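You operate a simulated robot arm through the tools that you are given. There is no shell and no other tool. Be economical: measure what you need, move in short steps, check, and stop when the job is done.

The job below is to be done with a simulated robot arm. You get a single attempt, and the scene is never put back.

JOB
Start boxes A and B at the speeds on the run card.
Fine: box A runs on the timer, box B without it.

Only the result counts: the job must be done as asked and must still hold three seconds after the hand-in. Knocking over, shifting, dropping, spilling or breaking anything else fails it.

ROBOT AND FRAMES
A 6-joint arm with a two-finger parallel gripper on a trunk, on a base that drives. Base frame: it is fixed to the floor where the robot stands at the start and does not move with it; the origin is under the middle of the robot, x ahead of it, y to its left, z up; the surface under the hand at the start is at about z = 85. Lengths are in cm, angles in rad, forces in N, time in s.
With the tool pointing down near the work surface it reaches from about 58 to 94 cm from the robot's upright axis, wherever it stands. Its first joint turns from -2.601 to 2.601 rad. Places, roughly: bath a control box [100, 0, 100]; bath a key switch [100, 0, 110]; bath a timer lever [90, 0, 110]; bath b control box [170, 90, 100]; bath b key switch [170, 90, 110]; bath b timer lever [160, 90, 110]; run card [170, 90, 100]. Payload 3.43 kg.
Tool frame: the origin (TCP) lies between the finger pads and is the grasp point; the fingertips stand 3.4 cm ahead of it; z points along the fingers, y is the line along which they close. The gripper opens to 12.8 cm. The fingers are 2.4 cm wide and 1.2 cm thick; the gripper's body (4.8 by 13 cm) begins 9.6 cm behind the TCP.
Orientation is told as [roll, pitch, yaw] about the base's x, y, z axes, in that order, counted from this pose: with the fingers straight down and closing along the base's y, the tool's x points along the base's -x, its y along +y and its z along -z.

CONTROLS
- The arm moves only by the tool nudge_tool. Its argument "motion" is a list that holds one entry, the list of rows, each a list of 6 numbers: the shift along the tool's x, y, z in units of 200 mm (1.0 is 200 mm), then the turn, a rotation vector about the tool's x, y, z in units of 120 degrees (1.0 is 120 degrees). In form: [[[x, y, z, rx, ry, rz], ...]]. A call has 1 to 20 rows; each row is the pose to reach, as a shift and turn from the pose commanded when the call began, along the tool's axes at that moment. "jaw" is the finger opening in cm, from 0 to 12.8, set as the call begins (left out, the last holds). A call with a number of a shift or a turn outside -1 to 1 is refused whole. A row lasts 0.2 s, in which the tool goes at most 5 cm and 0.15 rad; a call with a longer step from one row to the next is refused whole, and so is a gripper value outside its range. A pose out of reach is approached as far as the arm can. The call stops where the force on the tool passes 90 N (or 10 N more than at its start, if that is more) or the arm is blocked; 0.2 s more then pass. Each finger travels about 10.8 cm/s and halts on what it meets, pressing with about 25 N; the grip force reading is that of the motor and also rises with nothing between the fingers. The clock runs only during rows and for 0.2 s after the last one: add rows that repeat a pose to give the fingers time. It gives the time, the measured TCP pose, the force on the tool (base axes), the opening and the grip force at its end, in the units of the frame above (readings bear some noise), with the torque about the TCP (base axes, N m) and any sound that the robot's microphone picked up.
- Cameras (640 x 400 px; columns grow to the right, rows downward): "scene" is now at [4.12, 15.94, 166.52]; the picture's right is [-0.24, -0.97, 0.00], its down [-0.60, 0.15, -0.78] and it looks along [0.76, -0.19, -0.62] (base axes); focal length 292 px, centre (320, 200). "wrist" rides on the gripper at [7.6, -1.1, -16] in the tool frame; the picture's right is [0.15, 0.99, 0.00], its down [-0.88, 0.13, -0.46] and it looks along [-0.45, 0.07, 0.89] (tool axes); focal length 234 px, centre (320, 200). There is no depth. A picture from a camera that has moved, and an enlarged one, comes with that camera's place and axes in the base frame and with its lens.
- snapshot(camera): a new picture of that camera. The clock stands still meanwhile.
- lift_body(by): slides the trunk up (or, below 0, down) by that many cm; the arm and the scene camera ride with it, the base frame stays. It gives what a move gives, with no picture.
- roll_base(legs): drives the robot by 1 to 6 legs, each [ahead, turn to the left] in cm and rad, along the robot's own axes; the way and the turn of a leg run together, so that a leg with both is an arc; at most 150 cm and 3.142 rad a leg. The arm and the cameras ride along, it lands a little off, and it stops where it bumps. It gives what a move gives.
- pan_tilt(pan, tilt): turns the head with the scene camera to pan (to the left, within 2.705 rad either way) and tilt (down, from -0.506 to 1.204), counted from straight ahead of the robot. It gives what a move gives.
- inspect(camera, box): a new picture of the part [left, top, right, bottom] of that camera's present view, enlarged. The clock stands still meanwhile.
- sign_off(): hands the job in; it is judged then, once.

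Go step by step. Nothing tells you exact positions but the pictures and the camera data: compare them with the known pose of the tool, close in by small moves and look again before you grip or let go. The budget is 120 turns and 90 pictures, counting those below and the enlarged ones. Unless the task says otherwise, let go and move clear before handing in, and close with one line.

The tools are called after ">>>" as name(argument=value, ...) on one line, values as JSON. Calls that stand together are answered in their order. nudge_tool: Moves the arm, as the interface text tells. Its arguments: {"type":"object","properties":{"motion":{"type":"array","items":{"type":"array","items":{"type":"array","items":{"type":"number"}}}},"jaw":{"type":"number"}},"required":["motion"]} The other tools are called the same way: lift_body (by) slides the trunk up or down; roll_base (legs) drives the base; pan_tilt (pan, tilt) turns the head that bears the scene camera; snapshot (camera) takes a picture; inspect (camera, box) takes an enlarged picture of a part of a camera's view; sign_off () hands the job in.

At the start:

```text
time: 0.0
eef_pos: [66.37, 13.9, 99.94]
tool_rot: [-0.001, 0.001, -0.006]
wrist_force: [-0.6, -0.4, 0.2]
wrist_torque: [0.03, 0.01, -0.03]
width: 12.8
grip_force: 0.1
trunk travel left (down, up): [-67.5, 3.5]
robot x, y, heading: [-0.17, 0.72, -0.002]
head pan, tilt: [-0.243, 0.67]
```

scene: 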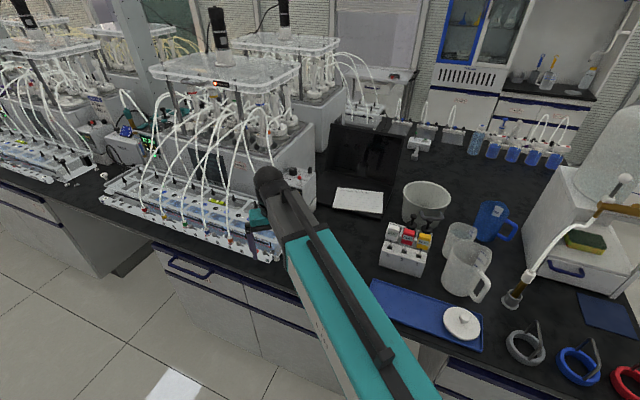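
wrist: 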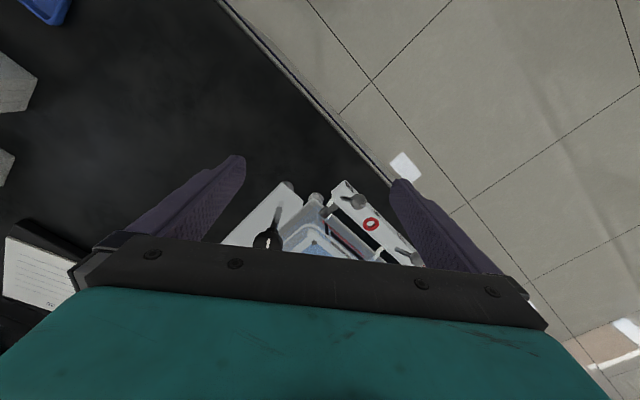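

I see a lab bench with dissolution baths. I'll look closer at the control boxes and the card first.

>>> inspect(camera="scene", box=[230, 120, 430, 260])

>>> inspect(camera="scene", box=[60, 90, 200, 190])

```text
2.86 times, centred on (330, 190) of scene
camera zoom: at [4.12, 15.94, 166.52], right [-0.24, -0.97, 0.0], down [-0.6, 0.15, -0.78], along [0.76, -0.19, -0.62], focal length 835 px, centre (291, 229)
```

zoom: 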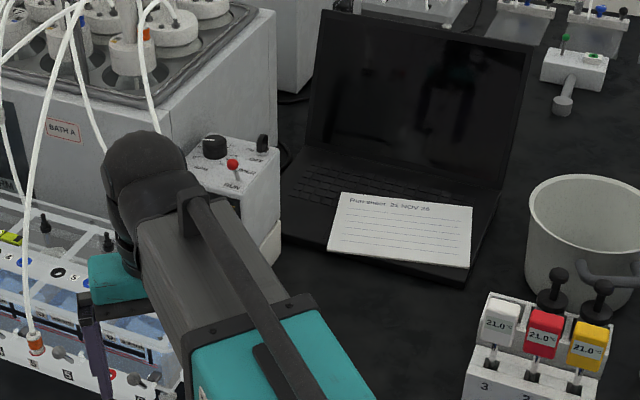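

```text
4.00 times, centred on (130, 140) of scene
camera zoom: at [4.12, 15.94, 166.52], right [-0.24, -0.97, 0.0], down [-0.6, 0.15, -0.78], along [0.76, -0.19, -0.62], focal length 1169 px, centre (1080, 440)
```

zoom: 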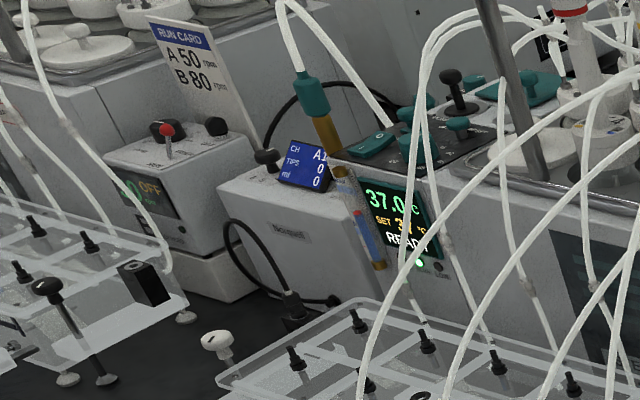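

The card seems to say A 50, B 80. I'll raise the hand and move it aside so box A comes into view.

>>> nudge_tool(motion=[[[0, 0, -0.25, 0, 0, 0], [0, 0, -0.5, 0, 0, 0], [0, 0, -0.75, 0, 0, 0], [0, -0.25, -0.75, 0, 0, 0], [0, -0.5, -0.75, 0, 0, 0], [0, -0.75, -0.75, 0, 0, 0], [0, -1, -0.75, 0, 0, 0]]], jaw=2)

>>> inspect(camera="scene", box=[230, 140, 350, 215])

>>> snapshot(camera="scene")

```text
time: 0.8
eef_pos: [66.94, 14.13, 114.63]
tool_rot: [0.01, -0.028, -0.003]
wrist_force: [15.1, 3.9, -23.7]
wrist_torque: [-0.04, 0.53, 0.03]
width: 2.0
grip_force: 0.0
trunk travel left (down, up): [-67.5, 3.5]
robot x, y, heading: [0.13, 1.45, -0.003]
head pan, tilt: [-0.243, 0.67]
stopped in row 4: the force on the tool passed its limit at 127 N (the readings are from after the stop); the commanded pose is now the measured one
```

```text
5.33 times, centred on (290, 178) of scene
camera zoom: at [4.15, 15.92, 166.52], right [-0.24, -0.97, 0.0], down [-0.6, 0.15, -0.78], along [0.76, -0.19, -0.62], focal length 1559 px, centre (480, 320)
```

zoom: 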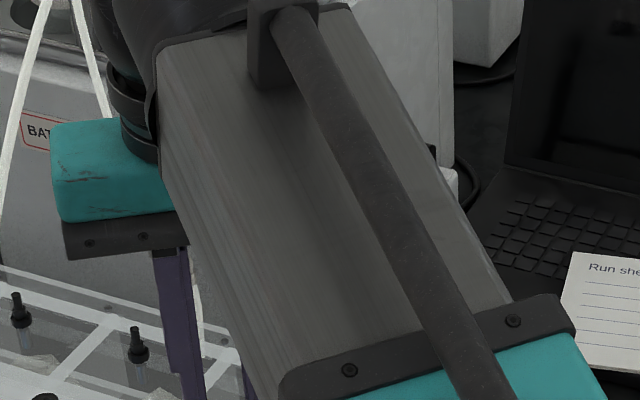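

```text
84 pictures are left
camera scene: at [4.15, 15.92, 166.52], right [-0.24, -0.97, 0.0], down [-0.6, 0.15, -0.78], along [0.76, -0.19, -0.62], focal length 292 px, centre (320, 200)
```

scene: 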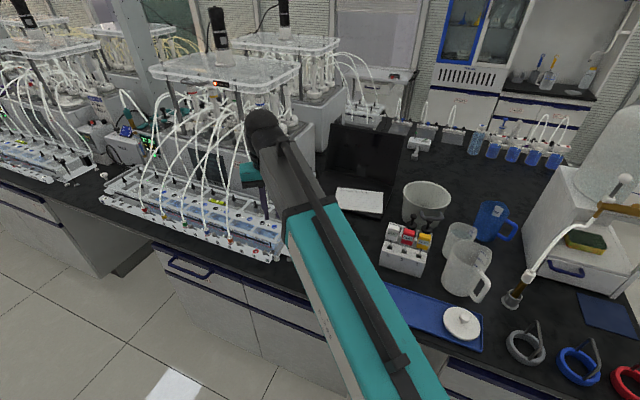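

The move stopped on a force in row 4. I'll look at the wrist to see whether something touches.

>>> snapshot(camera="wrist")

>>> inspect(camera="scene", box=[150, 60, 350, 260])

>>> nudge_tool(motion=[[[0, 0, 0, 0, 0, 0], [0, 0, 0, 0, 0, 0]]])

```text
83 pictures are left
camera wrist: at [59.03, 12.91, 130.47], right [-0.14, 0.99, 0.0], down [0.87, 0.12, 0.48], along [0.48, 0.07, -0.88], focal length 234 px, centre (320, 200)
```

wrist: 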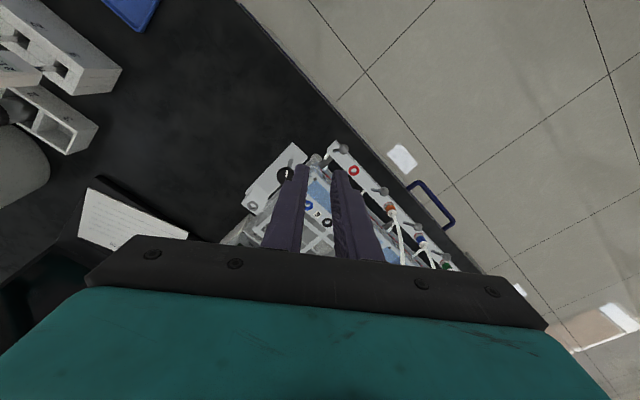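

```text
2.00 times, centred on (250, 160) of scene
camera zoom: at [4.15, 15.92, 166.52], right [-0.24, -0.97, 0.0], down [-0.6, 0.15, -0.78], along [0.76, -0.19, -0.62], focal length 585 px, centre (460, 280)
```

zoom: 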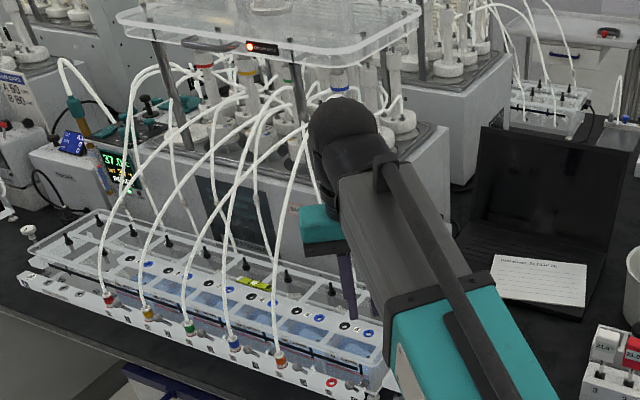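

```text
time: 1.4
eef_pos: [66.96, 13.98, 114.7]
tool_rot: [0.009, -0.028, -0.006]
wrist_force: [19.7, 3.2, -37.1]
wrist_torque: [0.41, 0.31, 0.22]
width: 2.02
grip_force: 0.0
trunk travel left (down, up): [-67.5, 3.5]
robot x, y, heading: [0.14, 1.48, 0.0]
head pan, tilt: [-0.243, 0.67]
```

A steady force remains, so something is in contact. I'll back down a little and see whether it eases.

>>> nudge_tool(motion=[[[0, 0, 0.1, 0, 0, 0], [0, 0, 0.2, 0, 0, 0], [0, 0, 0.2, 0, 0, 0]]])

```text
time: 2.2
eef_pos: [67.07, 14.17, 110.72]
tool_rot: [0.008, -0.025, -0.004]
wrist_force: [0.6, 0.0, 0.3]
wrist_torque: [0.01, 0.0, 0.04]
width: 1.98
grip_force: 0.1
trunk travel left (down, up): [-67.5, 3.5]
robot x, y, heading: [0.12, 0.83, -0.0]
head pan, tilt: [-0.243, 0.67]
```

Clear again: the wrist was under something above, likely the bath lid. I'll pull back and swing right at this height.

>>> nudge_tool(motion=[[[0.2, 0, 0, 0, 0, 0], [0.3, -0.1, 0, 0, 0, 0], [0.3, -0.3, 0, 0, 0, 0], [0.3, -0.5, 0, 0, 0, 0], [0.3, -0.7, 0, 0, 0, 0], [0.3, -0.9, 0, 0, 0, 0], [0.3, -1, 0, 0, 0, 0]]])

>>> snapshot(camera="scene")

```text
time: 3.8
eef_pos: [60.82, -5.89, 110.33]
tool_rot: [0.008, -0.025, -0.005]
wrist_force: [0.3, -0.4, 0.5]
wrist_torque: [0.03, 0.04, -0.01]
width: 2.0
grip_force: 0.1
trunk travel left (down, up): [-67.5, 3.5]
robot x, y, heading: [0.16, 1.36, -0.002]
head pan, tilt: [-0.243, 0.67]
```

```text
81 pictures are left
camera scene: at [4.12, 15.91, 166.52], right [-0.24, -0.97, 0.0], down [-0.6, 0.15, -0.78], along [0.76, -0.19, -0.62], focal length 292 px, centre (320, 200)
```

scene: 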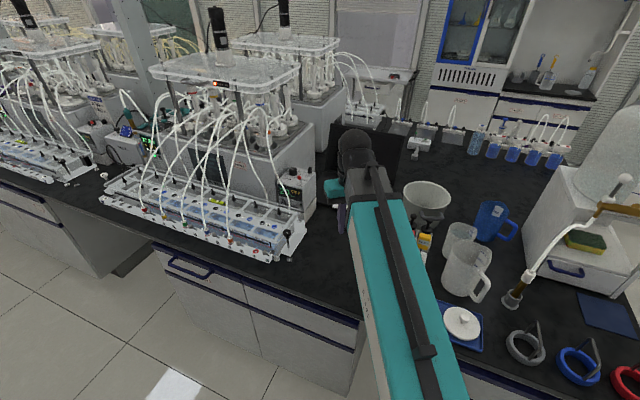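

>>> inspect(camera="scene", box=[266, 150, 330, 214])

>>> inspect(camera="scene", box=[80, 85, 160, 165])

```text
6.25 times, centred on (298, 182) of scene
camera zoom: at [4.12, 15.91, 166.52], right [-0.24, -0.97, 0.0], down [-0.6, 0.15, -0.78], along [0.76, -0.19, -0.62], focal length 1827 px, centre (458, 312)
```

zoom: 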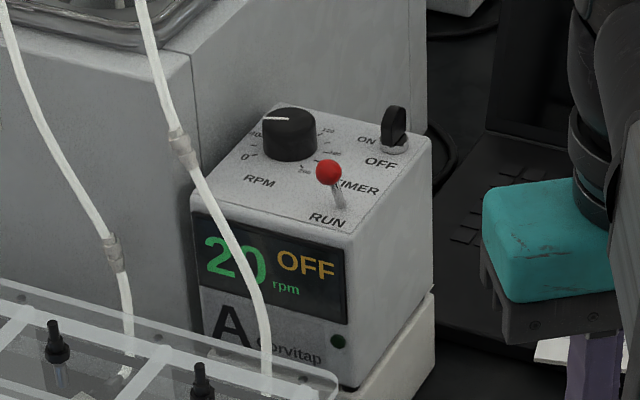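

```text
5.00 times, centred on (120, 125) of scene
camera zoom: at [4.12, 15.91, 166.52], right [-0.24, -0.97, 0.0], down [-0.6, 0.15, -0.78], along [0.76, -0.19, -0.62], focal length 1462 px, centre (1320, 575)
```

zoom: 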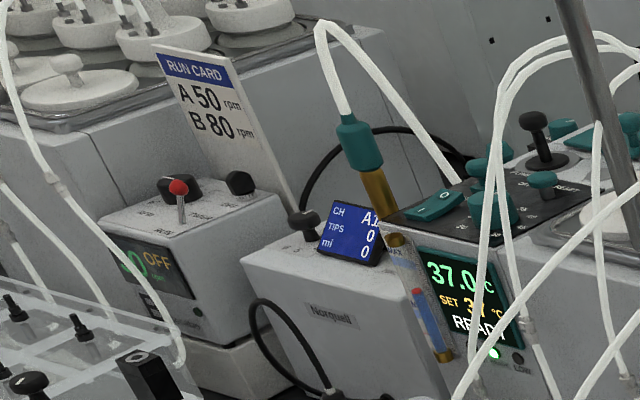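

Card: A 50 rpm, B 80 rpm; box A shows 20/OFF with knob, TIMER/RUN lever and key. The bench runs about 47° to my heading, so I'll swing the arm right, turn parallel to the bench and move along it.

>>> nudge_tool(motion=[[[0.04, -0.2, 0, 0, 0, 0.03], [0.09, -0.4, 0, 0, 0, 0.06], [0.14, -0.6, 0, 0, 0, 0.09], [0.2, -0.8, 0, 0, 0, 0.13], [0.265, -0.98, 0, 0, 0, 0.16], [0.265, -0.98, 0, 0, 0, 0.16]]])

>>> snapshot(camera="scene")

```text
time: 5.2
eef_pos: [55.53, -25.34, 110.25]
tool_rot: [0.015, -0.02, -0.34]
wrist_force: [0.3, -0.4, 0.3]
wrist_torque: [0.02, 0.01, -0.02]
width: 2.0
grip_force: 0.1
trunk travel left (down, up): [-67.5, 3.5]
robot x, y, heading: [0.63, 0.76, -0.003]
head pan, tilt: [-0.243, 0.67]
```

```text
78 pictures are left
camera scene: at [4.12, 15.93, 166.52], right [-0.24, -0.97, 0.0], down [-0.6, 0.15, -0.78], along [0.76, -0.19, -0.62], focal length 292 px, centre (320, 200)
```

scene: 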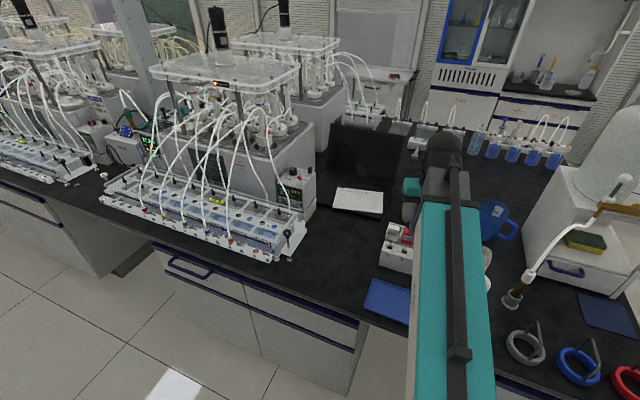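

Clear. Turn left 0.83 to stand parallel to the bench.

>>> roll_base(legs=[[0, 0.83]])

>>> pan_tilt(pan=-1.2, tilt=0.67)

>>> snapshot(camera="scene")

```text
time: 8.5
eef_pos: [57.27, 23.46, 110.14]
tool_rot: [0.016, -0.02, 0.481]
wrist_force: [0.0, -0.1, 0.2]
wrist_torque: [-0.01, 0.02, -0.01]
width: 2.02
grip_force: 0.0
trunk travel left (down, up): [-67.5, 3.5]
robot x, y, heading: [-1.4, 2.59, 0.817]
head pan, tilt: [-0.243, 0.67]
```

```text
time: 9.8
eef_pos: [57.2, 23.44, 110.06]
tool_rot: [0.016, -0.021, 0.478]
wrist_force: [-0.1, -0.5, 0.5]
wrist_torque: [0.03, -0.01, -0.03]
width: 1.99
grip_force: 0.1
trunk travel left (down, up): [-67.5, 3.5]
robot x, y, heading: [-1.9, 2.7, 0.812]
head pan, tilt: [-1.201, 0.67]
```

```text
77 pictures are left
camera scene: at [-9.19, 7.67, 166.52], right [-0.38, -0.93, 0.0], down [-0.58, 0.23, -0.78], along [0.73, -0.3, -0.62], focal length 292 px, centre (320, 200)
```

scene: 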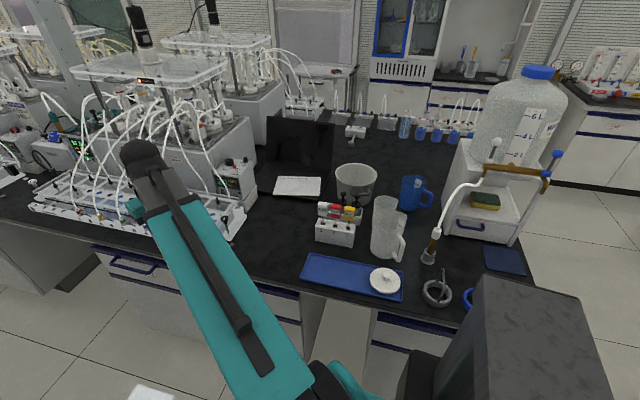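

Now swing the arm back right so that it stays right of rack A while I drive along.

>>> nudge_tool(motion=[[[0.04, -0.22, 0, 0, 0, 0.035], [0.1, -0.44, 0, 0, 0, 0.07], [0.17, -0.65, 0, 0, 0, 0.105], [0.265, -0.86, 0, 0, 0, 0.138], [0.265, -0.86, 0, 0, 0, 0.138]]])

>>> nudge_tool(motion=[[[0.04, -0.2, 0, 0, 0, 0.03], [0.09, -0.4, 0, 0, 0, 0.06], [0.15, -0.6, 0, 0, 0, 0.095], [0.22, -0.8, 0, 0, 0, 0.13], [0.3, -0.97, 0, 0, 0, 0.158], [0.3, -0.97, 0, 0, 0, 0.158]]])

>>> snapshot(camera="scene")

```text
time: 11.0
eef_pos: [60.38, 5.53, 109.76]
tool_rot: [0.023, -0.015, 0.19]
wrist_force: [0.1, -0.4, -0.8]
wrist_torque: [-0.01, 0.0, 0.01]
width: 2.02
grip_force: 0.0
trunk travel left (down, up): [-67.5, 3.5]
robot x, y, heading: [-2.0, 2.56, 0.815]
head pan, tilt: [-1.201, 0.67]
```

```text
time: 12.4
eef_pos: [58.16, -14.39, 109.22]
tool_rot: [0.025, -0.009, -0.14]
wrist_force: [0.2, -0.4, 0.0]
wrist_torque: [-0.01, 0.01, 0.0]
width: 2.01
grip_force: 0.1
trunk travel left (down, up): [-67.5, 3.5]
robot x, y, heading: [-1.94, 2.75, 0.814]
head pan, tilt: [-1.201, 0.67]
```

```text
76 pictures are left
camera scene: at [-9.2, 7.68, 166.52], right [-0.38, -0.93, 0.0], down [-0.57, 0.23, -0.78], along [0.73, -0.3, -0.62], focal length 292 px, centre (320, 200)
```

scene: 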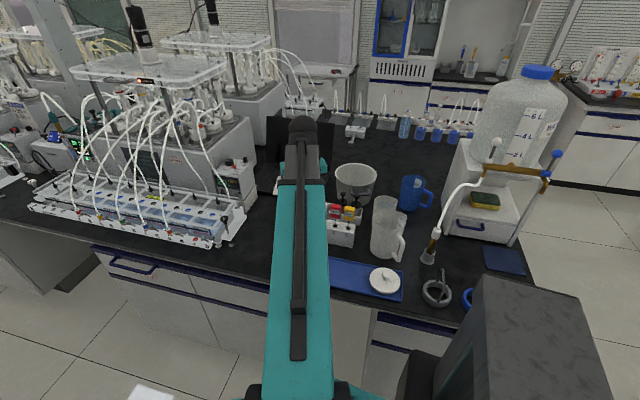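

Let me take a second, displaced view of box A to triangulate it.

>>> inspect(camera="scene", box=[200, 145, 264, 209])

```text
6.25 times, centred on (232, 177) of scene
camera zoom: at [-9.2, 7.68, 166.52], right [-0.38, -0.93, 0.0], down [-0.57, 0.23, -0.78], along [0.73, -0.3, -0.62], focal length 1827 px, centre (870, 344)
```

zoom: 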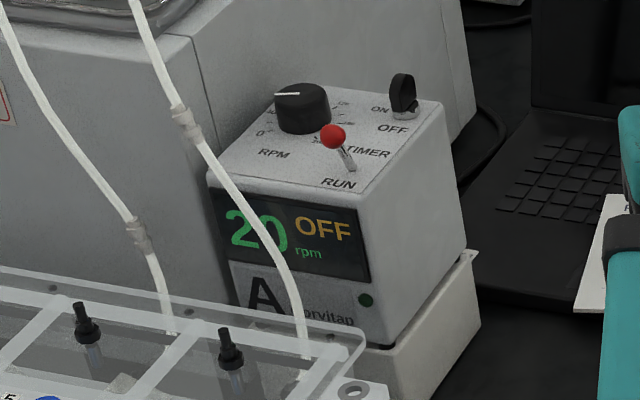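

Box A's key base is near (92, -2.5, 107). Move the arm a bit more right, then drive 22 cm along the bench.

>>> nudge_tool(motion=[[[0.06, -0.21, 0, 0, 0, 0.03], [0.12, -0.42, 0, 0, 0, 0.065], [0.12, -0.42, 0, 0, 0, 0.065]]])

>>> roll_base(legs=[[22, 0]])

>>> snapshot(camera="scene")

>>> snapshot(camera="wrist")

```text
time: 13.2
eef_pos: [54.5, -22.57, 108.86]
tool_rot: [0.026, -0.007, -0.278]
wrist_force: [-0.6, -0.3, -0.7]
wrist_torque: [-0.01, 0.03, 0.04]
width: 2.02
grip_force: 0.1
trunk travel left (down, up): [-67.5, 3.5]
robot x, y, heading: [-1.85, 2.48, 0.815]
head pan, tilt: [-1.201, 0.67]
```

```text
time: 15.0
eef_pos: [69.6, -6.52, 108.89]
tool_rot: [0.024, -0.005, -0.275]
wrist_force: [0.5, -0.2, -0.1]
wrist_torque: [-0.02, 0.03, -0.01]
width: 2.02
grip_force: 0.0
trunk travel left (down, up): [-67.5, 3.5]
robot x, y, heading: [13.41, 18.83, 0.813]
head pan, tilt: [-1.201, 0.67]
```

```text
74 pictures are left
camera scene: at [5.99, 23.73, 166.52], right [-0.38, -0.93, 0.0], down [-0.58, 0.23, -0.78], along [0.73, -0.3, -0.62], focal length 292 px, centre (320, 200)
```

scene: 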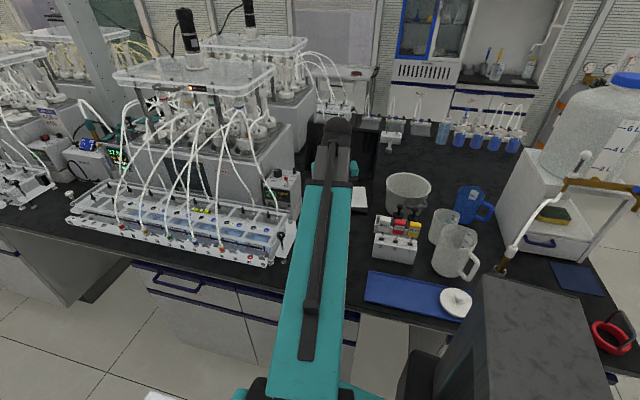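

```text
73 pictures are left
camera wrist: at [61.99, -5.86, 124.82], right [0.13, 0.99, 0.02], down [0.88, -0.13, 0.46], along [0.46, -0.04, -0.89], focal length 234 px, centre (320, 200)
```

wrist: 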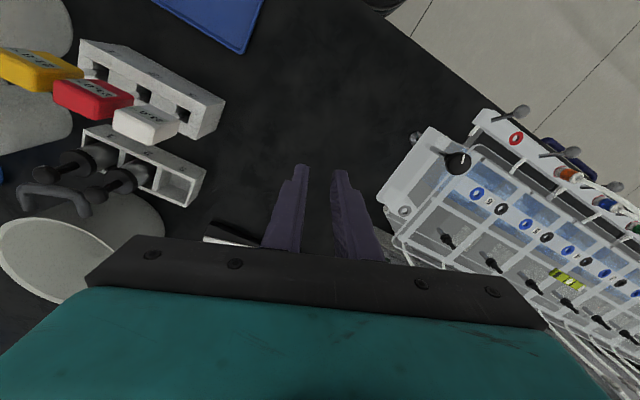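

>>> inspect(camera="scene", box=[252, 152, 316, 216])

```text
6.25 times, centred on (284, 184) of scene
camera zoom: at [5.99, 23.73, 166.52], right [-0.38, -0.93, 0.0], down [-0.58, 0.23, -0.78], along [0.73, -0.3, -0.62], focal length 1827 px, centre (545, 300)
```

zoom: 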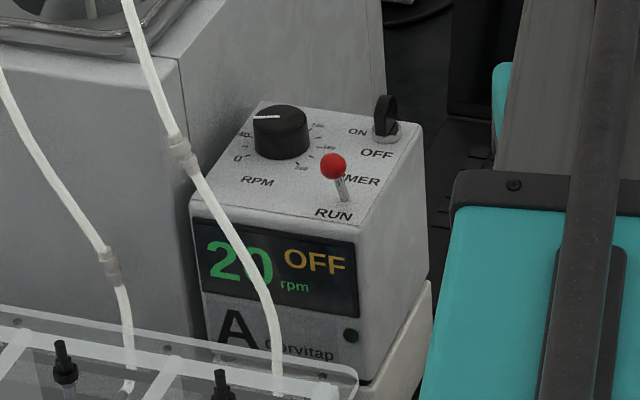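

Triangulated (top z ≈104.5): key (98,-3), lever (92.4,1), knob (98.8,3); the box's back direction points about -0.66 rad. The lever is at RUN (front) now. I'll raise the trunk, extend, and drive a bit nearer.

>>> lift_body(by=3.5)

>>> nudge_tool(motion=[[[-0.2, -0.07, 0, 0, 0, 0], [-0.4, -0.14, -0.05, 0, 0, 0], [-0.6, -0.22, -0.1, 0, 0, 0], [-0.6, -0.22, -0.1, 0, 0, 0]]])

>>> roll_base(legs=[[13, 0]])

>>> snapshot(camera="wrist")

>>> snapshot(camera="scene")

```text
time: 15.8
eef_pos: [69.59, -6.52, 112.42]
tool_rot: [0.025, -0.006, -0.275]
wrist_force: [0.0, -0.1, 0.3]
wrist_torque: [-0.01, -0.01, -0.03]
width: 2.0
grip_force: 0.2
trunk travel left (down, up): [-71.0, 0.0]
robot x, y, heading: [13.39, 18.65, 0.812]
head pan, tilt: [-1.201, 0.67]
```

```text
time: 16.8
eef_pos: [79.74, -14.08, 114.14]
tool_rot: [0.026, -0.004, -0.275]
wrist_force: [0.3, 0.3, 0.2]
wrist_torque: [-0.03, -0.02, 0.0]
width: 2.01
grip_force: 0.1
trunk travel left (down, up): [-71.0, 0.0]
robot x, y, heading: [13.27, 18.49, 0.813]
head pan, tilt: [-1.201, 0.67]
```

```text
time: 18.1
eef_pos: [88.8, -4.7, 114.25]
tool_rot: [0.024, -0.006, -0.277]
wrist_force: [0.6, 0.7, 0.4]
wrist_torque: [-0.01, 0.05, -0.02]
width: 2.01
grip_force: 0.1
trunk travel left (down, up): [-71.0, 0.0]
robot x, y, heading: [21.87, 27.78, 0.812]
head pan, tilt: [-1.201, 0.67]
```

```text
71 pictures are left
camera wrist: at [81.14, -4.03, 130.15], right [0.13, 0.99, 0.02], down [0.88, -0.13, 0.46], along [0.46, -0.04, -0.89], focal length 234 px, centre (320, 200)
```

wrist: 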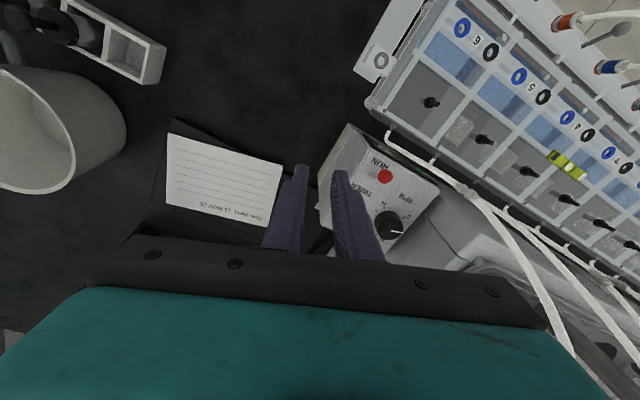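

```text
70 pictures are left
camera scene: at [14.94, 33.17, 170.02], right [-0.38, -0.93, 0.0], down [-0.58, 0.23, -0.78], along [0.72, -0.3, -0.62], focal length 292 px, centre (320, 200)
```

scene: 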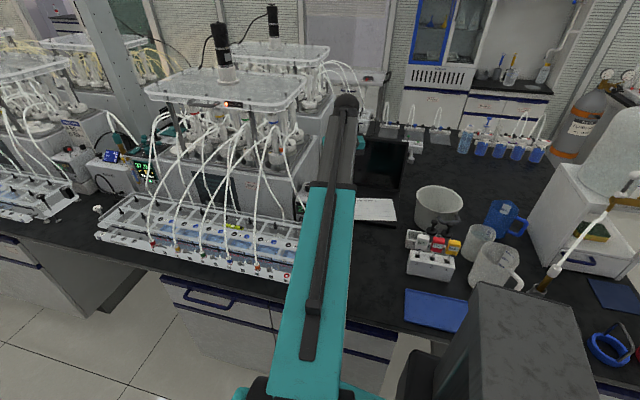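

The wrist camera sees the box top. I'll enlarge it.

>>> inspect(camera="wrist", box=[300, 110, 450, 260])

```text
2.67 times, centred on (375, 185) of wrist
camera zoom: at [81.14, -4.03, 130.15], right [0.13, 0.99, 0.02], down [0.88, -0.13, 0.46], along [0.46, -0.04, -0.89], focal length 624 px, centre (173, 240)
```

zoom: 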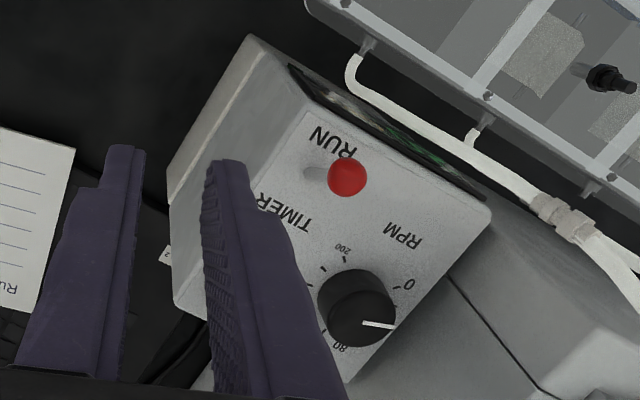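

Positions agree: ball (91.2, 1.9, 107.5), knob (98, 3, top 107). First the lever: closed fingers go to the front of the ball, turned square with the box.

>>> nudge_tool(motion=[[[0.05, 0.14, 0, 0, 0, 0.065], [0.1, 0.28, 0, 0, 0, 0.13], [0.138, 0.413, 0, 0, 0, 0.184], [0.138, 0.413, 0, 0, 0, 0.184]]], jaw=0)

>>> inspect(camera="wrist", box=[220, 110, 420, 310])

>>> inspect(camera="scene", box=[260, 120, 380, 240])

```text
time: 19.1
eef_pos: [88.13, 4.04, 114.36]
tool_rot: [0.027, 0.007, -0.663]
wrist_force: [-0.7, -0.3, -0.1]
wrist_torque: [-0.01, -0.02, 0.0]
width: 0.0
grip_force: 25.4
trunk travel left (down, up): [-71.0, 0.0]
robot x, y, heading: [21.93, 28.25, 0.813]
head pan, tilt: [-1.201, 0.67]
```

```text
2.00 times, centred on (320, 210) of wrist
camera zoom: at [81.34, 7.34, 130.41], right [0.49, 0.87, 0.03], down [0.77, -0.45, 0.45], along [0.41, -0.2, -0.89], focal length 468 px, centre (320, 180)
```

zoom: 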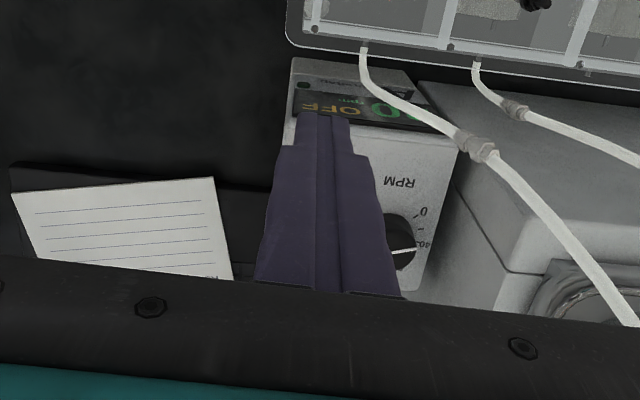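

```text
3.33 times, centred on (320, 180) of scene
camera zoom: at [14.82, 33.04, 170.02], right [-0.38, -0.93, 0.0], down [-0.57, 0.24, -0.78], along [0.73, -0.3, -0.62], focal length 974 px, centre (320, 267)
```

zoom: 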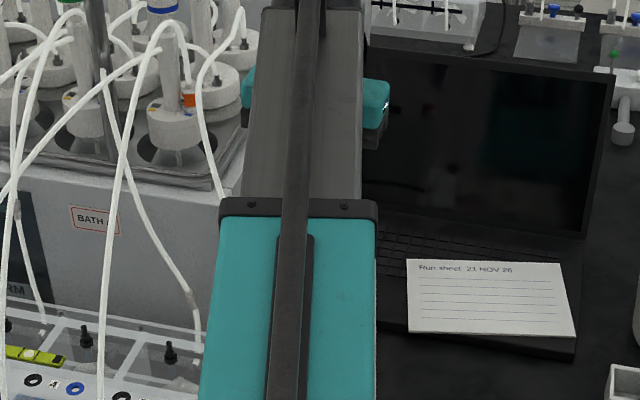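

The closed fingers stand in front of the lever. Lower 5 cm, then push back.

>>> nudge_tool(motion=[[[0, 0, 0.1, 0, 0, 0], [0, 0, 0.2, 0, 0, 0], [0, 0, 0.25, 0, 0, 0], [-0.04, 0, 0.25, 0, 0, 0], [-0.08, 0, 0.25, 0, 0, 0], [-0.12, 0, 0.25, 0, 0, 0], [-0.16, 0, 0.25, 0, 0, 0], [-0.2, 0, 0.25, 0, 0, 0]]])

>>> inspect(camera="wrist", box=[220, 110, 420, 310])

```text
time: 20.9
eef_pos: [91.59, 1.61, 109.38]
tool_rot: [0.026, 0.005, -0.663]
wrist_force: [-0.3, -0.9, 1.3]
wrist_torque: [-0.01, 0.0, -0.02]
width: 0.0
grip_force: 25.3
trunk travel left (down, up): [-71.0, 0.0]
robot x, y, heading: [22.16, 28.09, 0.809]
head pan, tilt: [-1.201, 0.67]
```

```text
2.00 times, centred on (320, 210) of wrist
camera zoom: at [84.78, 4.96, 125.41], right [0.49, 0.87, 0.03], down [0.77, -0.45, 0.45], along [0.41, -0.2, -0.89], focal length 468 px, centre (320, 180)
```

zoom: 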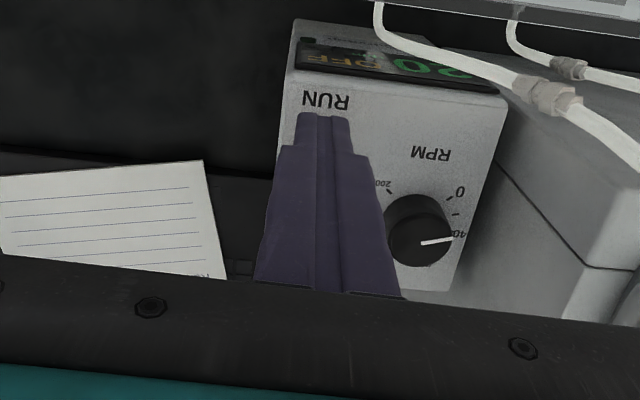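

No resistance; raise and shift aside to see the lever state.

>>> nudge_tool(motion=[[[0.03, 0, -0.05, 0, 0, 0], [0.03, 0, -0.25, 0, 0, 0], [0.03, -0.15, -0.25, 0, 0, 0], [0.03, -0.3, -0.25, 0, 0, 0], [0.03, -0.3, -0.25, 0, 0, 0]]])

>>> inspect(camera="wrist", box=[280, 110, 480, 310])

```text
time: 22.1
eef_pos: [87.37, -2.98, 114.14]
tool_rot: [0.026, 0.005, -0.663]
wrist_force: [0.4, -0.2, 0.3]
wrist_torque: [0.01, 0.02, 0.01]
width: 0.0
grip_force: 24.8
trunk travel left (down, up): [-71.0, 0.0]
robot x, y, heading: [22.08, 27.93, 0.807]
head pan, tilt: [-1.201, 0.67]
```

```text
2.00 times, centred on (380, 210) of wrist
camera zoom: at [80.63, 0.55, 130.21], right [0.49, 0.87, 0.03], down [0.77, -0.45, 0.45], along [0.41, -0.2, -0.89], focal length 468 px, centre (200, 180)
```

zoom: 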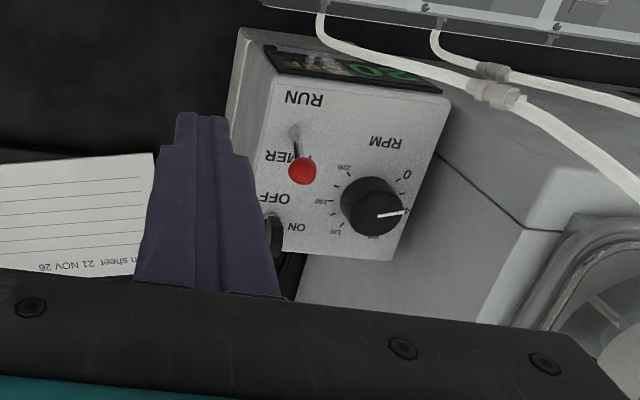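

The lever is now at TIMER. Next the knob at (98, 3.1): rotate the tool to grip it front-to-back and open the jaws to 6 cm.

>>> nudge_tool(motion=[[[0, 0, -0.02, 0, 0, -0.07], [0, 0, -0.02, 0, 0, -0.14], [0, 0, -0.02, 0, 0, -0.21], [0, 0, -0.02, 0, 0, -0.28], [0, 0, -0.02, 0, 0, -0.35], [0, 0, -0.02, 0, 0, -0.42], [0, 0, -0.02, 0, 0, -0.49], [0, 0, -0.02, 0, 0, -0.56], [0, 0, -0.02, 0, 0, -0.63], [0, 0, -0.02, 0, 0, -0.7], [0, 0, -0.02, 0, 0, -0.77], [0, 0, -0.02, 0, 0, -0.84], [0, 0, -0.02, 0, 0, -0.91], [0, 0, -0.02, 0, 0, -0.922]]], jaw=6)

>>> snapshot(camera="wrist")

```text
time: 25.1
eef_pos: [87.38, -2.83, 114.66]
tool_rot: [-0.004, -0.026, 1.27]
wrist_force: [0.6, 0.5, -0.2]
wrist_torque: [0.02, -0.03, 0.03]
width: 6.01
grip_force: 0.1
trunk travel left (down, up): [-71.0, 0.0]
robot x, y, heading: [22.22, 27.89, 0.81]
head pan, tilt: [-1.201, 0.67]
```

```text
64 pictures are left
camera wrist: at [86.09, -10.82, 130.54], right [-0.99, 0.15, -0.01], down [0.13, 0.87, 0.48], along [0.08, 0.47, -0.88], focal length 234 px, centre (320, 200)
```

wrist: 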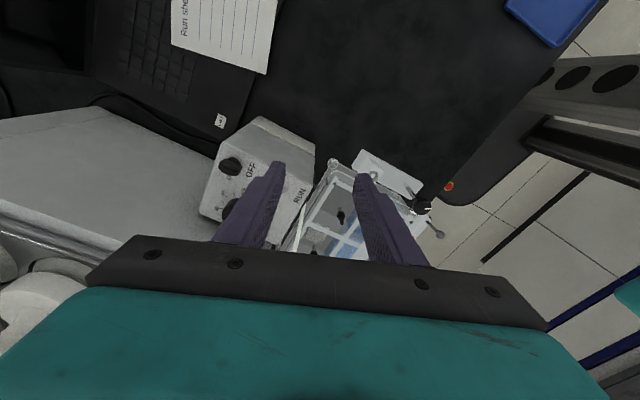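

>>> nudge_tool(motion=[[[-0.15, -0.14, 0, 0, 0, 0], [-0.3, -0.28, 0, 0, 0, 0], [-0.44, -0.42, 0, 0, 0, 0], [-0.44, -0.42, 0, 0, 0, 0]]])

>>> inspect(camera="wrist", box=[200, 90, 440, 290])

>>> snapshot(camera="scene")

```text
time: 26.1
eef_pos: [98.1, 3.07, 115.01]
tool_rot: [-0.004, -0.025, 1.27]
wrist_force: [0.0, 0.0, 0.0]
wrist_torque: [0.02, 0.01, -0.01]
width: 6.01
grip_force: 0.1
trunk travel left (down, up): [-71.0, 0.0]
robot x, y, heading: [22.12, 28.13, 0.81]
head pan, tilt: [-1.201, 0.67]
```

```text
2.00 times, centred on (320, 190) of wrist
camera zoom: at [96.74, -4.84, 130.8], right [-0.99, 0.15, -0.01], down [0.13, 0.87, 0.48], along [0.08, 0.47, -0.88], focal length 468 px, centre (320, 220)
```

zoom: 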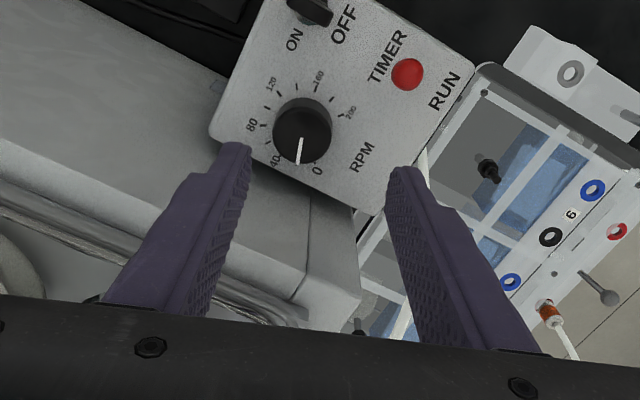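

```text
62 pictures are left
camera scene: at [14.8, 33.05, 170.02], right [-0.38, -0.93, 0.0], down [-0.57, 0.24, -0.78], along [0.73, -0.3, -0.62], focal length 292 px, centre (320, 200)
```

scene: 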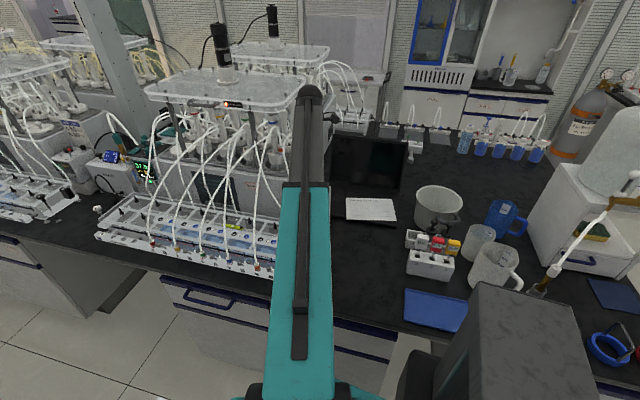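

Everything lines up; centre by 0.8 cm and lower onto the knob, without closing yet.

>>> nudge_tool(motion=[[[-0.012, -0.038, 0, 0, 0, 0], [-0.012, -0.038, 0.15, 0, 0, 0], [-0.012, -0.038, 0.25, 0, 0, 0], [-0.012, -0.038, 0.3, 0, 0, 0], [-0.012, -0.038, 0.3, 0, 0, 0]]])

>>> inspect(camera="wrist", box=[200, 90, 440, 290])

```text
time: 27.4
eef_pos: [98.81, 3.24, 108.98]
tool_rot: [-0.005, -0.028, 1.269]
wrist_force: [0.4, 0.2, 0.4]
wrist_torque: [0.01, -0.02, 0.0]
width: 5.99
grip_force: 0.0
trunk travel left (down, up): [-71.0, 0.0]
robot x, y, heading: [22.02, 28.18, 0.81]
head pan, tilt: [-1.201, 0.67]
```

```text
2.00 times, centred on (320, 190) of wrist
camera zoom: at [97.5, -4.76, 124.8], right [-0.99, 0.15, -0.01], down [0.13, 0.87, 0.48], along [0.08, 0.47, -0.88], focal length 468 px, centre (320, 220)
```

zoom: 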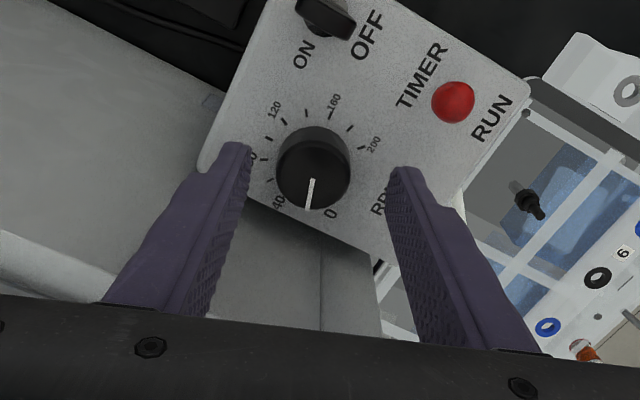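

Well aligned. Fine-shift, lower 0.4 cm and grip the knob.

>>> nudge_tool(motion=[[[0, -0.017, 0.02, 0, 0, 0], [0, -0.017, 0.02, 0, 0, 0]]])

>>> nudge_tool(motion=[[[0, 0, 0, 0, 0, 0], [0, 0, 0, 0, 0, 0], [0, 0, 0, 0, 0, 0]]], jaw=2.5)

>>> inspect(camera="wrist", box=[200, 90, 440, 290])

```text
time: 27.9
eef_pos: [99.19, 2.99, 108.57]
tool_rot: [-0.005, -0.026, 1.27]
wrist_force: [0.2, -0.1, 0.0]
wrist_torque: [0.0, -0.02, -0.01]
width: 5.98
grip_force: 0.0
trunk travel left (down, up): [-71.0, 0.0]
robot x, y, heading: [21.9, 28.15, 0.817]
head pan, tilt: [-1.201, 0.67]
```

```text
time: 28.8
eef_pos: [99.06, 3.04, 108.49]
tool_rot: [-0.001, -0.025, 1.269]
wrist_force: [-8.1, 2.3, -3.9]
wrist_torque: [0.15, 0.29, 0.02]
width: 3.23
grip_force: 45.1
trunk travel left (down, up): [-71.0, 0.0]
robot x, y, heading: [22.25, 27.69, 0.811]
head pan, tilt: [-1.201, 0.67]
```

```text
2.00 times, centred on (320, 190) of wrist
camera zoom: at [97.83, -4.83, 124.32], right [-0.99, 0.15, -0.01], down [0.13, 0.87, 0.48], along [0.08, 0.47, -0.88], focal length 468 px, centre (320, 220)
```

zoom: 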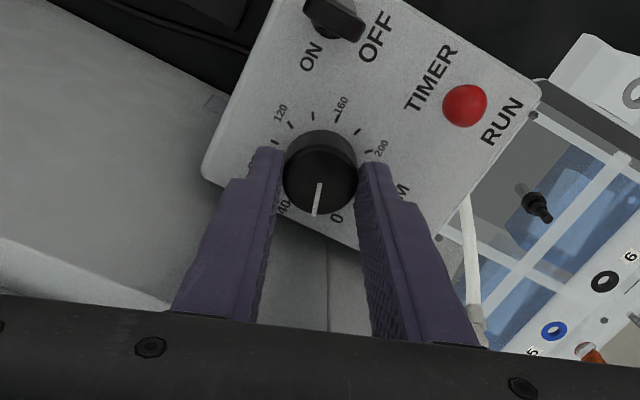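

Gripped. Turn clockwise 0.70 rad (≈ +30 rpm by the dial spacing).

>>> nudge_tool(motion=[[[0, 0, 0, 0, 0, 0.06], [0, 0, 0, 0, 0, 0.12], [0, 0, 0, 0, 0, 0.18], [0, 0, 0, 0, 0, 0.24], [0, 0, 0, 0, 0, 0.3], [0, 0, 0, 0, 0, 0.334], [0, 0, 0, 0, 0, 0.334]]])

>>> inspect(camera="wrist", box=[200, 90, 440, 290])

>>> inspect(camera="scene", box=[250, 150, 350, 250])

```text
time: 30.4
eef_pos: [99.15, 2.95, 108.55]
tool_rot: [0.016, -0.02, 0.568]
wrist_force: [-17.5, 5.5, -14.6]
wrist_torque: [0.57, -0.15, 0.01]
width: 3.26
grip_force: 44.6
trunk travel left (down, up): [-71.0, 0.0]
robot x, y, heading: [21.85, 28.11, 0.811]
head pan, tilt: [-1.201, 0.67]
```

```text
2.00 times, centred on (320, 190) of wrist
camera zoom: at [93.28, -2.31, 124.37], right [-0.66, 0.76, 0.01], down [0.67, 0.57, 0.48], along [0.35, 0.32, -0.88], focal length 468 px, centre (320, 220)
```

zoom: 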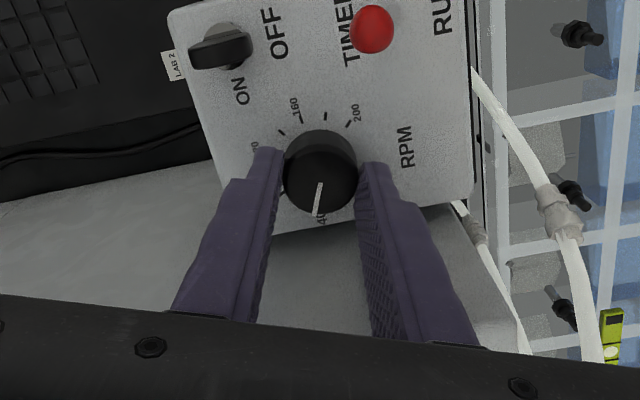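

```text
4.00 times, centred on (300, 200) of scene
camera zoom: at [14.75, 33.08, 170.01], right [-0.38, -0.93, 0.0], down [-0.57, 0.24, -0.78], along [0.73, -0.3, -0.62], focal length 1169 px, centre (400, 200)
```

zoom: 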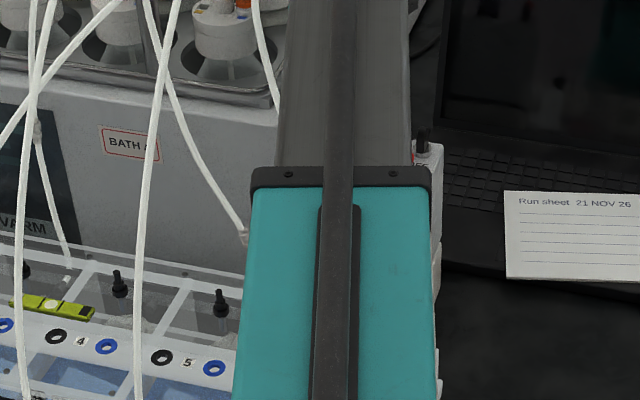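

The knob turned with the hand. Release, rise, and move right to read the display.

>>> nudge_tool(motion=[[[0, 0, 0, 0, 0, 0], [0, 0, 0, 0, 0, 0], [0, 0, -0.15, 0, 0, 0], [0, 0, -0.3, 0, 0, 0], [0.2, -0.15, -0.3, 0, 0, 0], [0.4, -0.3, -0.3, 0, 0, 0], [0.6, -0.45, -0.3, 0, 0, 0], [0.8, -0.6, -0.3, 0, 0, 0], [0.8, -0.6, -0.3, 0, 0, 0]]], jaw=6)

>>> inspect(camera="scene", box=[260, 150, 340, 230])

>>> snapshot(camera="wrist")

```text
time: 32.4
eef_pos: [92.04, -16.19, 113.87]
tool_rot: [0.014, -0.023, 0.571]
wrist_force: [0.6, -0.9, -0.2]
wrist_torque: [0.02, -0.01, -0.01]
width: 5.97
grip_force: 0.1
trunk travel left (down, up): [-71.0, 0.0]
robot x, y, heading: [22.07, 28.43, 0.813]
head pan, tilt: [-1.201, 0.67]
```

```text
5.00 times, centred on (300, 190) of scene
camera zoom: at [14.84, 33.09, 170.02], right [-0.38, -0.93, 0.0], down [-0.57, 0.24, -0.78], along [0.73, -0.3, -0.62], focal length 1462 px, centre (420, 250)
```

zoom: 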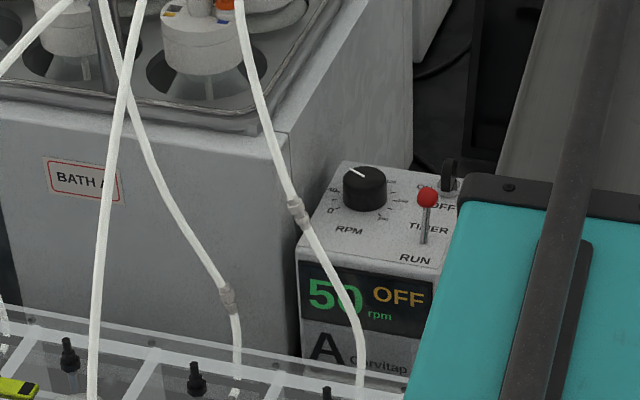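

```text
56 pictures are left
camera wrist: at [86.16, -21.36, 129.82], right [-0.66, 0.75, 0.01], down [0.67, 0.57, 0.48], along [0.35, 0.32, -0.88], focal length 234 px, centre (320, 200)
```

wrist: 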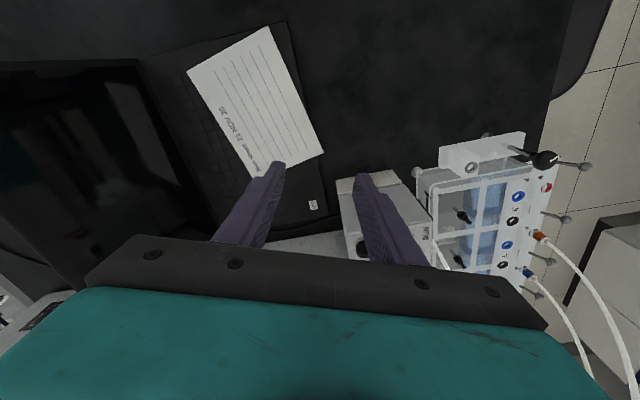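

>>> inspect(camera="scene", box=[312, 198, 352, 223])

>>> inspect(camera="scene", box=[294, 190, 354, 235])

```text
16.00 times, centred on (332, 210) of scene
camera zoom: at [14.84, 33.09, 170.02], right [-0.38, -0.93, 0.0], down [-0.57, 0.24, -0.78], along [0.73, -0.3, -0.62], focal length 4678 px, centre (128, 32)
```

zoom: 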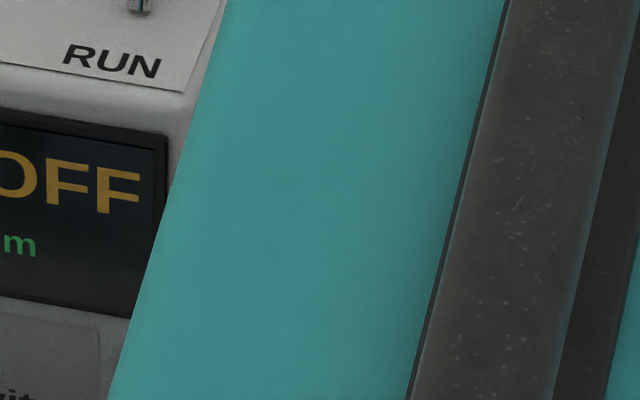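

```text
8.89 times, centred on (324, 212) of scene
camera zoom: at [14.84, 33.09, 170.02], right [-0.38, -0.93, 0.0], down [-0.57, 0.24, -0.78], along [0.73, -0.3, -0.62], focal length 2599 px, centre (284, 89)
```

zoom: 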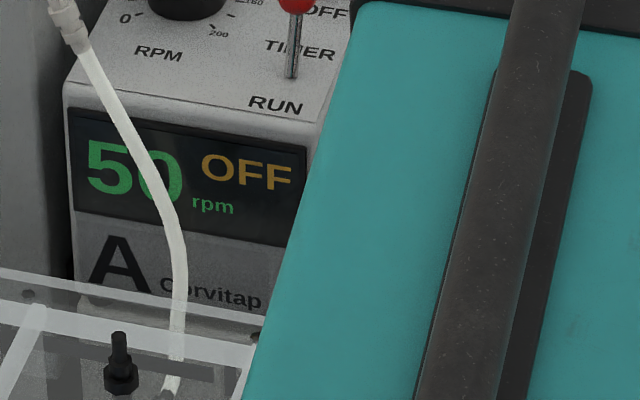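

The display reads 50 OFF and the lever is at TIMER. Next go over the key at (97.9,-3) with the fingers closing across its fin (yaw -0.66).

>>> nudge_tool(motion=[[[0, 0, -0.05, 0, 0, 0.065], [-0.06, 0.04, -0.05, 0, 0, 0.13], [-0.13, 0.08, -0.05, 0, 0, 0.195], [-0.2, 0.13, -0.05, 0, 0, 0.26], [-0.27, 0.17, -0.05, 0, 0, 0.325], [-0.34, 0.22, -0.05, 0, 0, 0.39], [-0.41, 0.27, -0.05, 0, 0, 0.455], [-0.48, 0.31, -0.05, 0, 0, 0.52], [-0.55, 0.36, -0.05, 0, 0, 0.589], [-0.605, 0.395, -0.05, 0, 0, 0.589], [-0.605, 0.395, -0.05, 0, 0, 0.589]]], jaw=3.5)

>>> inspect(camera="wrist", box=[200, 90, 440, 290])

```text
time: 34.8
eef_pos: [98.17, -2.6, 115.36]
tool_rot: [0.027, 0.006, -0.664]
wrist_force: [-0.5, 0.4, 0.6]
wrist_torque: [0.01, -0.01, -0.03]
width: 3.48
grip_force: 0.0
trunk travel left (down, up): [-71.0, 0.0]
robot x, y, heading: [22.16, 28.07, 0.815]
head pan, tilt: [-1.201, 0.67]
```

```text
2.00 times, centred on (320, 190) of wrist
camera zoom: at [91.33, 0.82, 131.35], right [0.5, 0.87, 0.03], down [0.77, -0.45, 0.45], along [0.41, -0.2, -0.89], focal length 468 px, centre (320, 220)
```

zoom: 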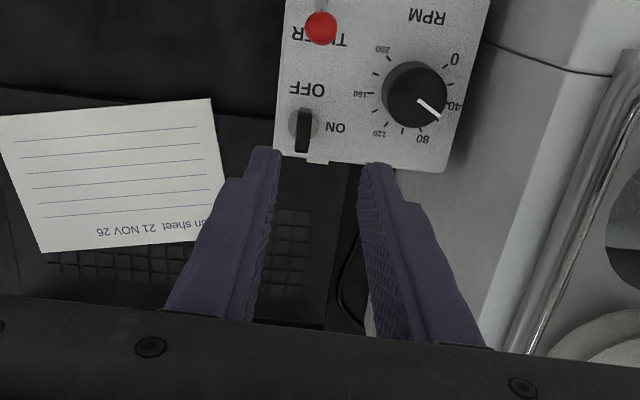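

The pointer sits just past 40, consistent with 50. The key is 0.65 cm to the side; correct and come down partway.

>>> nudge_tool(motion=[[[-0.008, -0.032, 0, 0, 0, 0], [-0.008, -0.032, 0.1, 0, 0, 0], [-0.008, -0.032, 0.18, 0, 0, 0], [-0.008, -0.032, 0.18, 0, 0, 0]]])

>>> inspect(camera="wrist", box=[200, 90, 440, 290])

```text
time: 35.8
eef_pos: [97.75, -3.18, 111.8]
tool_rot: [0.027, 0.004, -0.664]
wrist_force: [0.0, 0.2, -0.4]
wrist_torque: [0.01, -0.02, 0.0]
width: 3.49
grip_force: 0.1
trunk travel left (down, up): [-71.0, 0.0]
robot x, y, heading: [22.05, 27.78, 0.813]
head pan, tilt: [-1.201, 0.67]
```

```text
2.00 times, centred on (320, 190) of wrist
camera zoom: at [91.01, 0.24, 127.73], right [0.49, 0.87, 0.03], down [0.77, -0.45, 0.45], along [0.41, -0.2, -0.89], focal length 468 px, centre (320, 220)
```

zoom: 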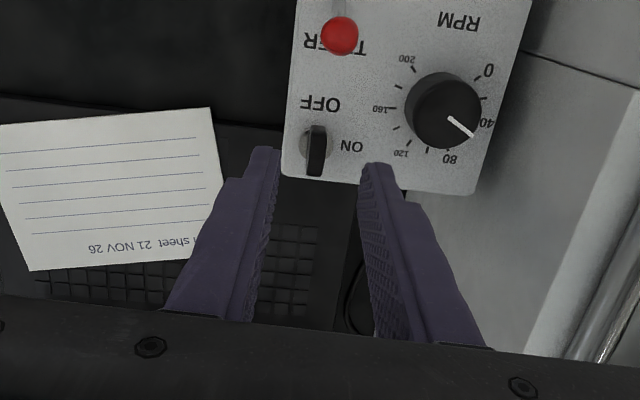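

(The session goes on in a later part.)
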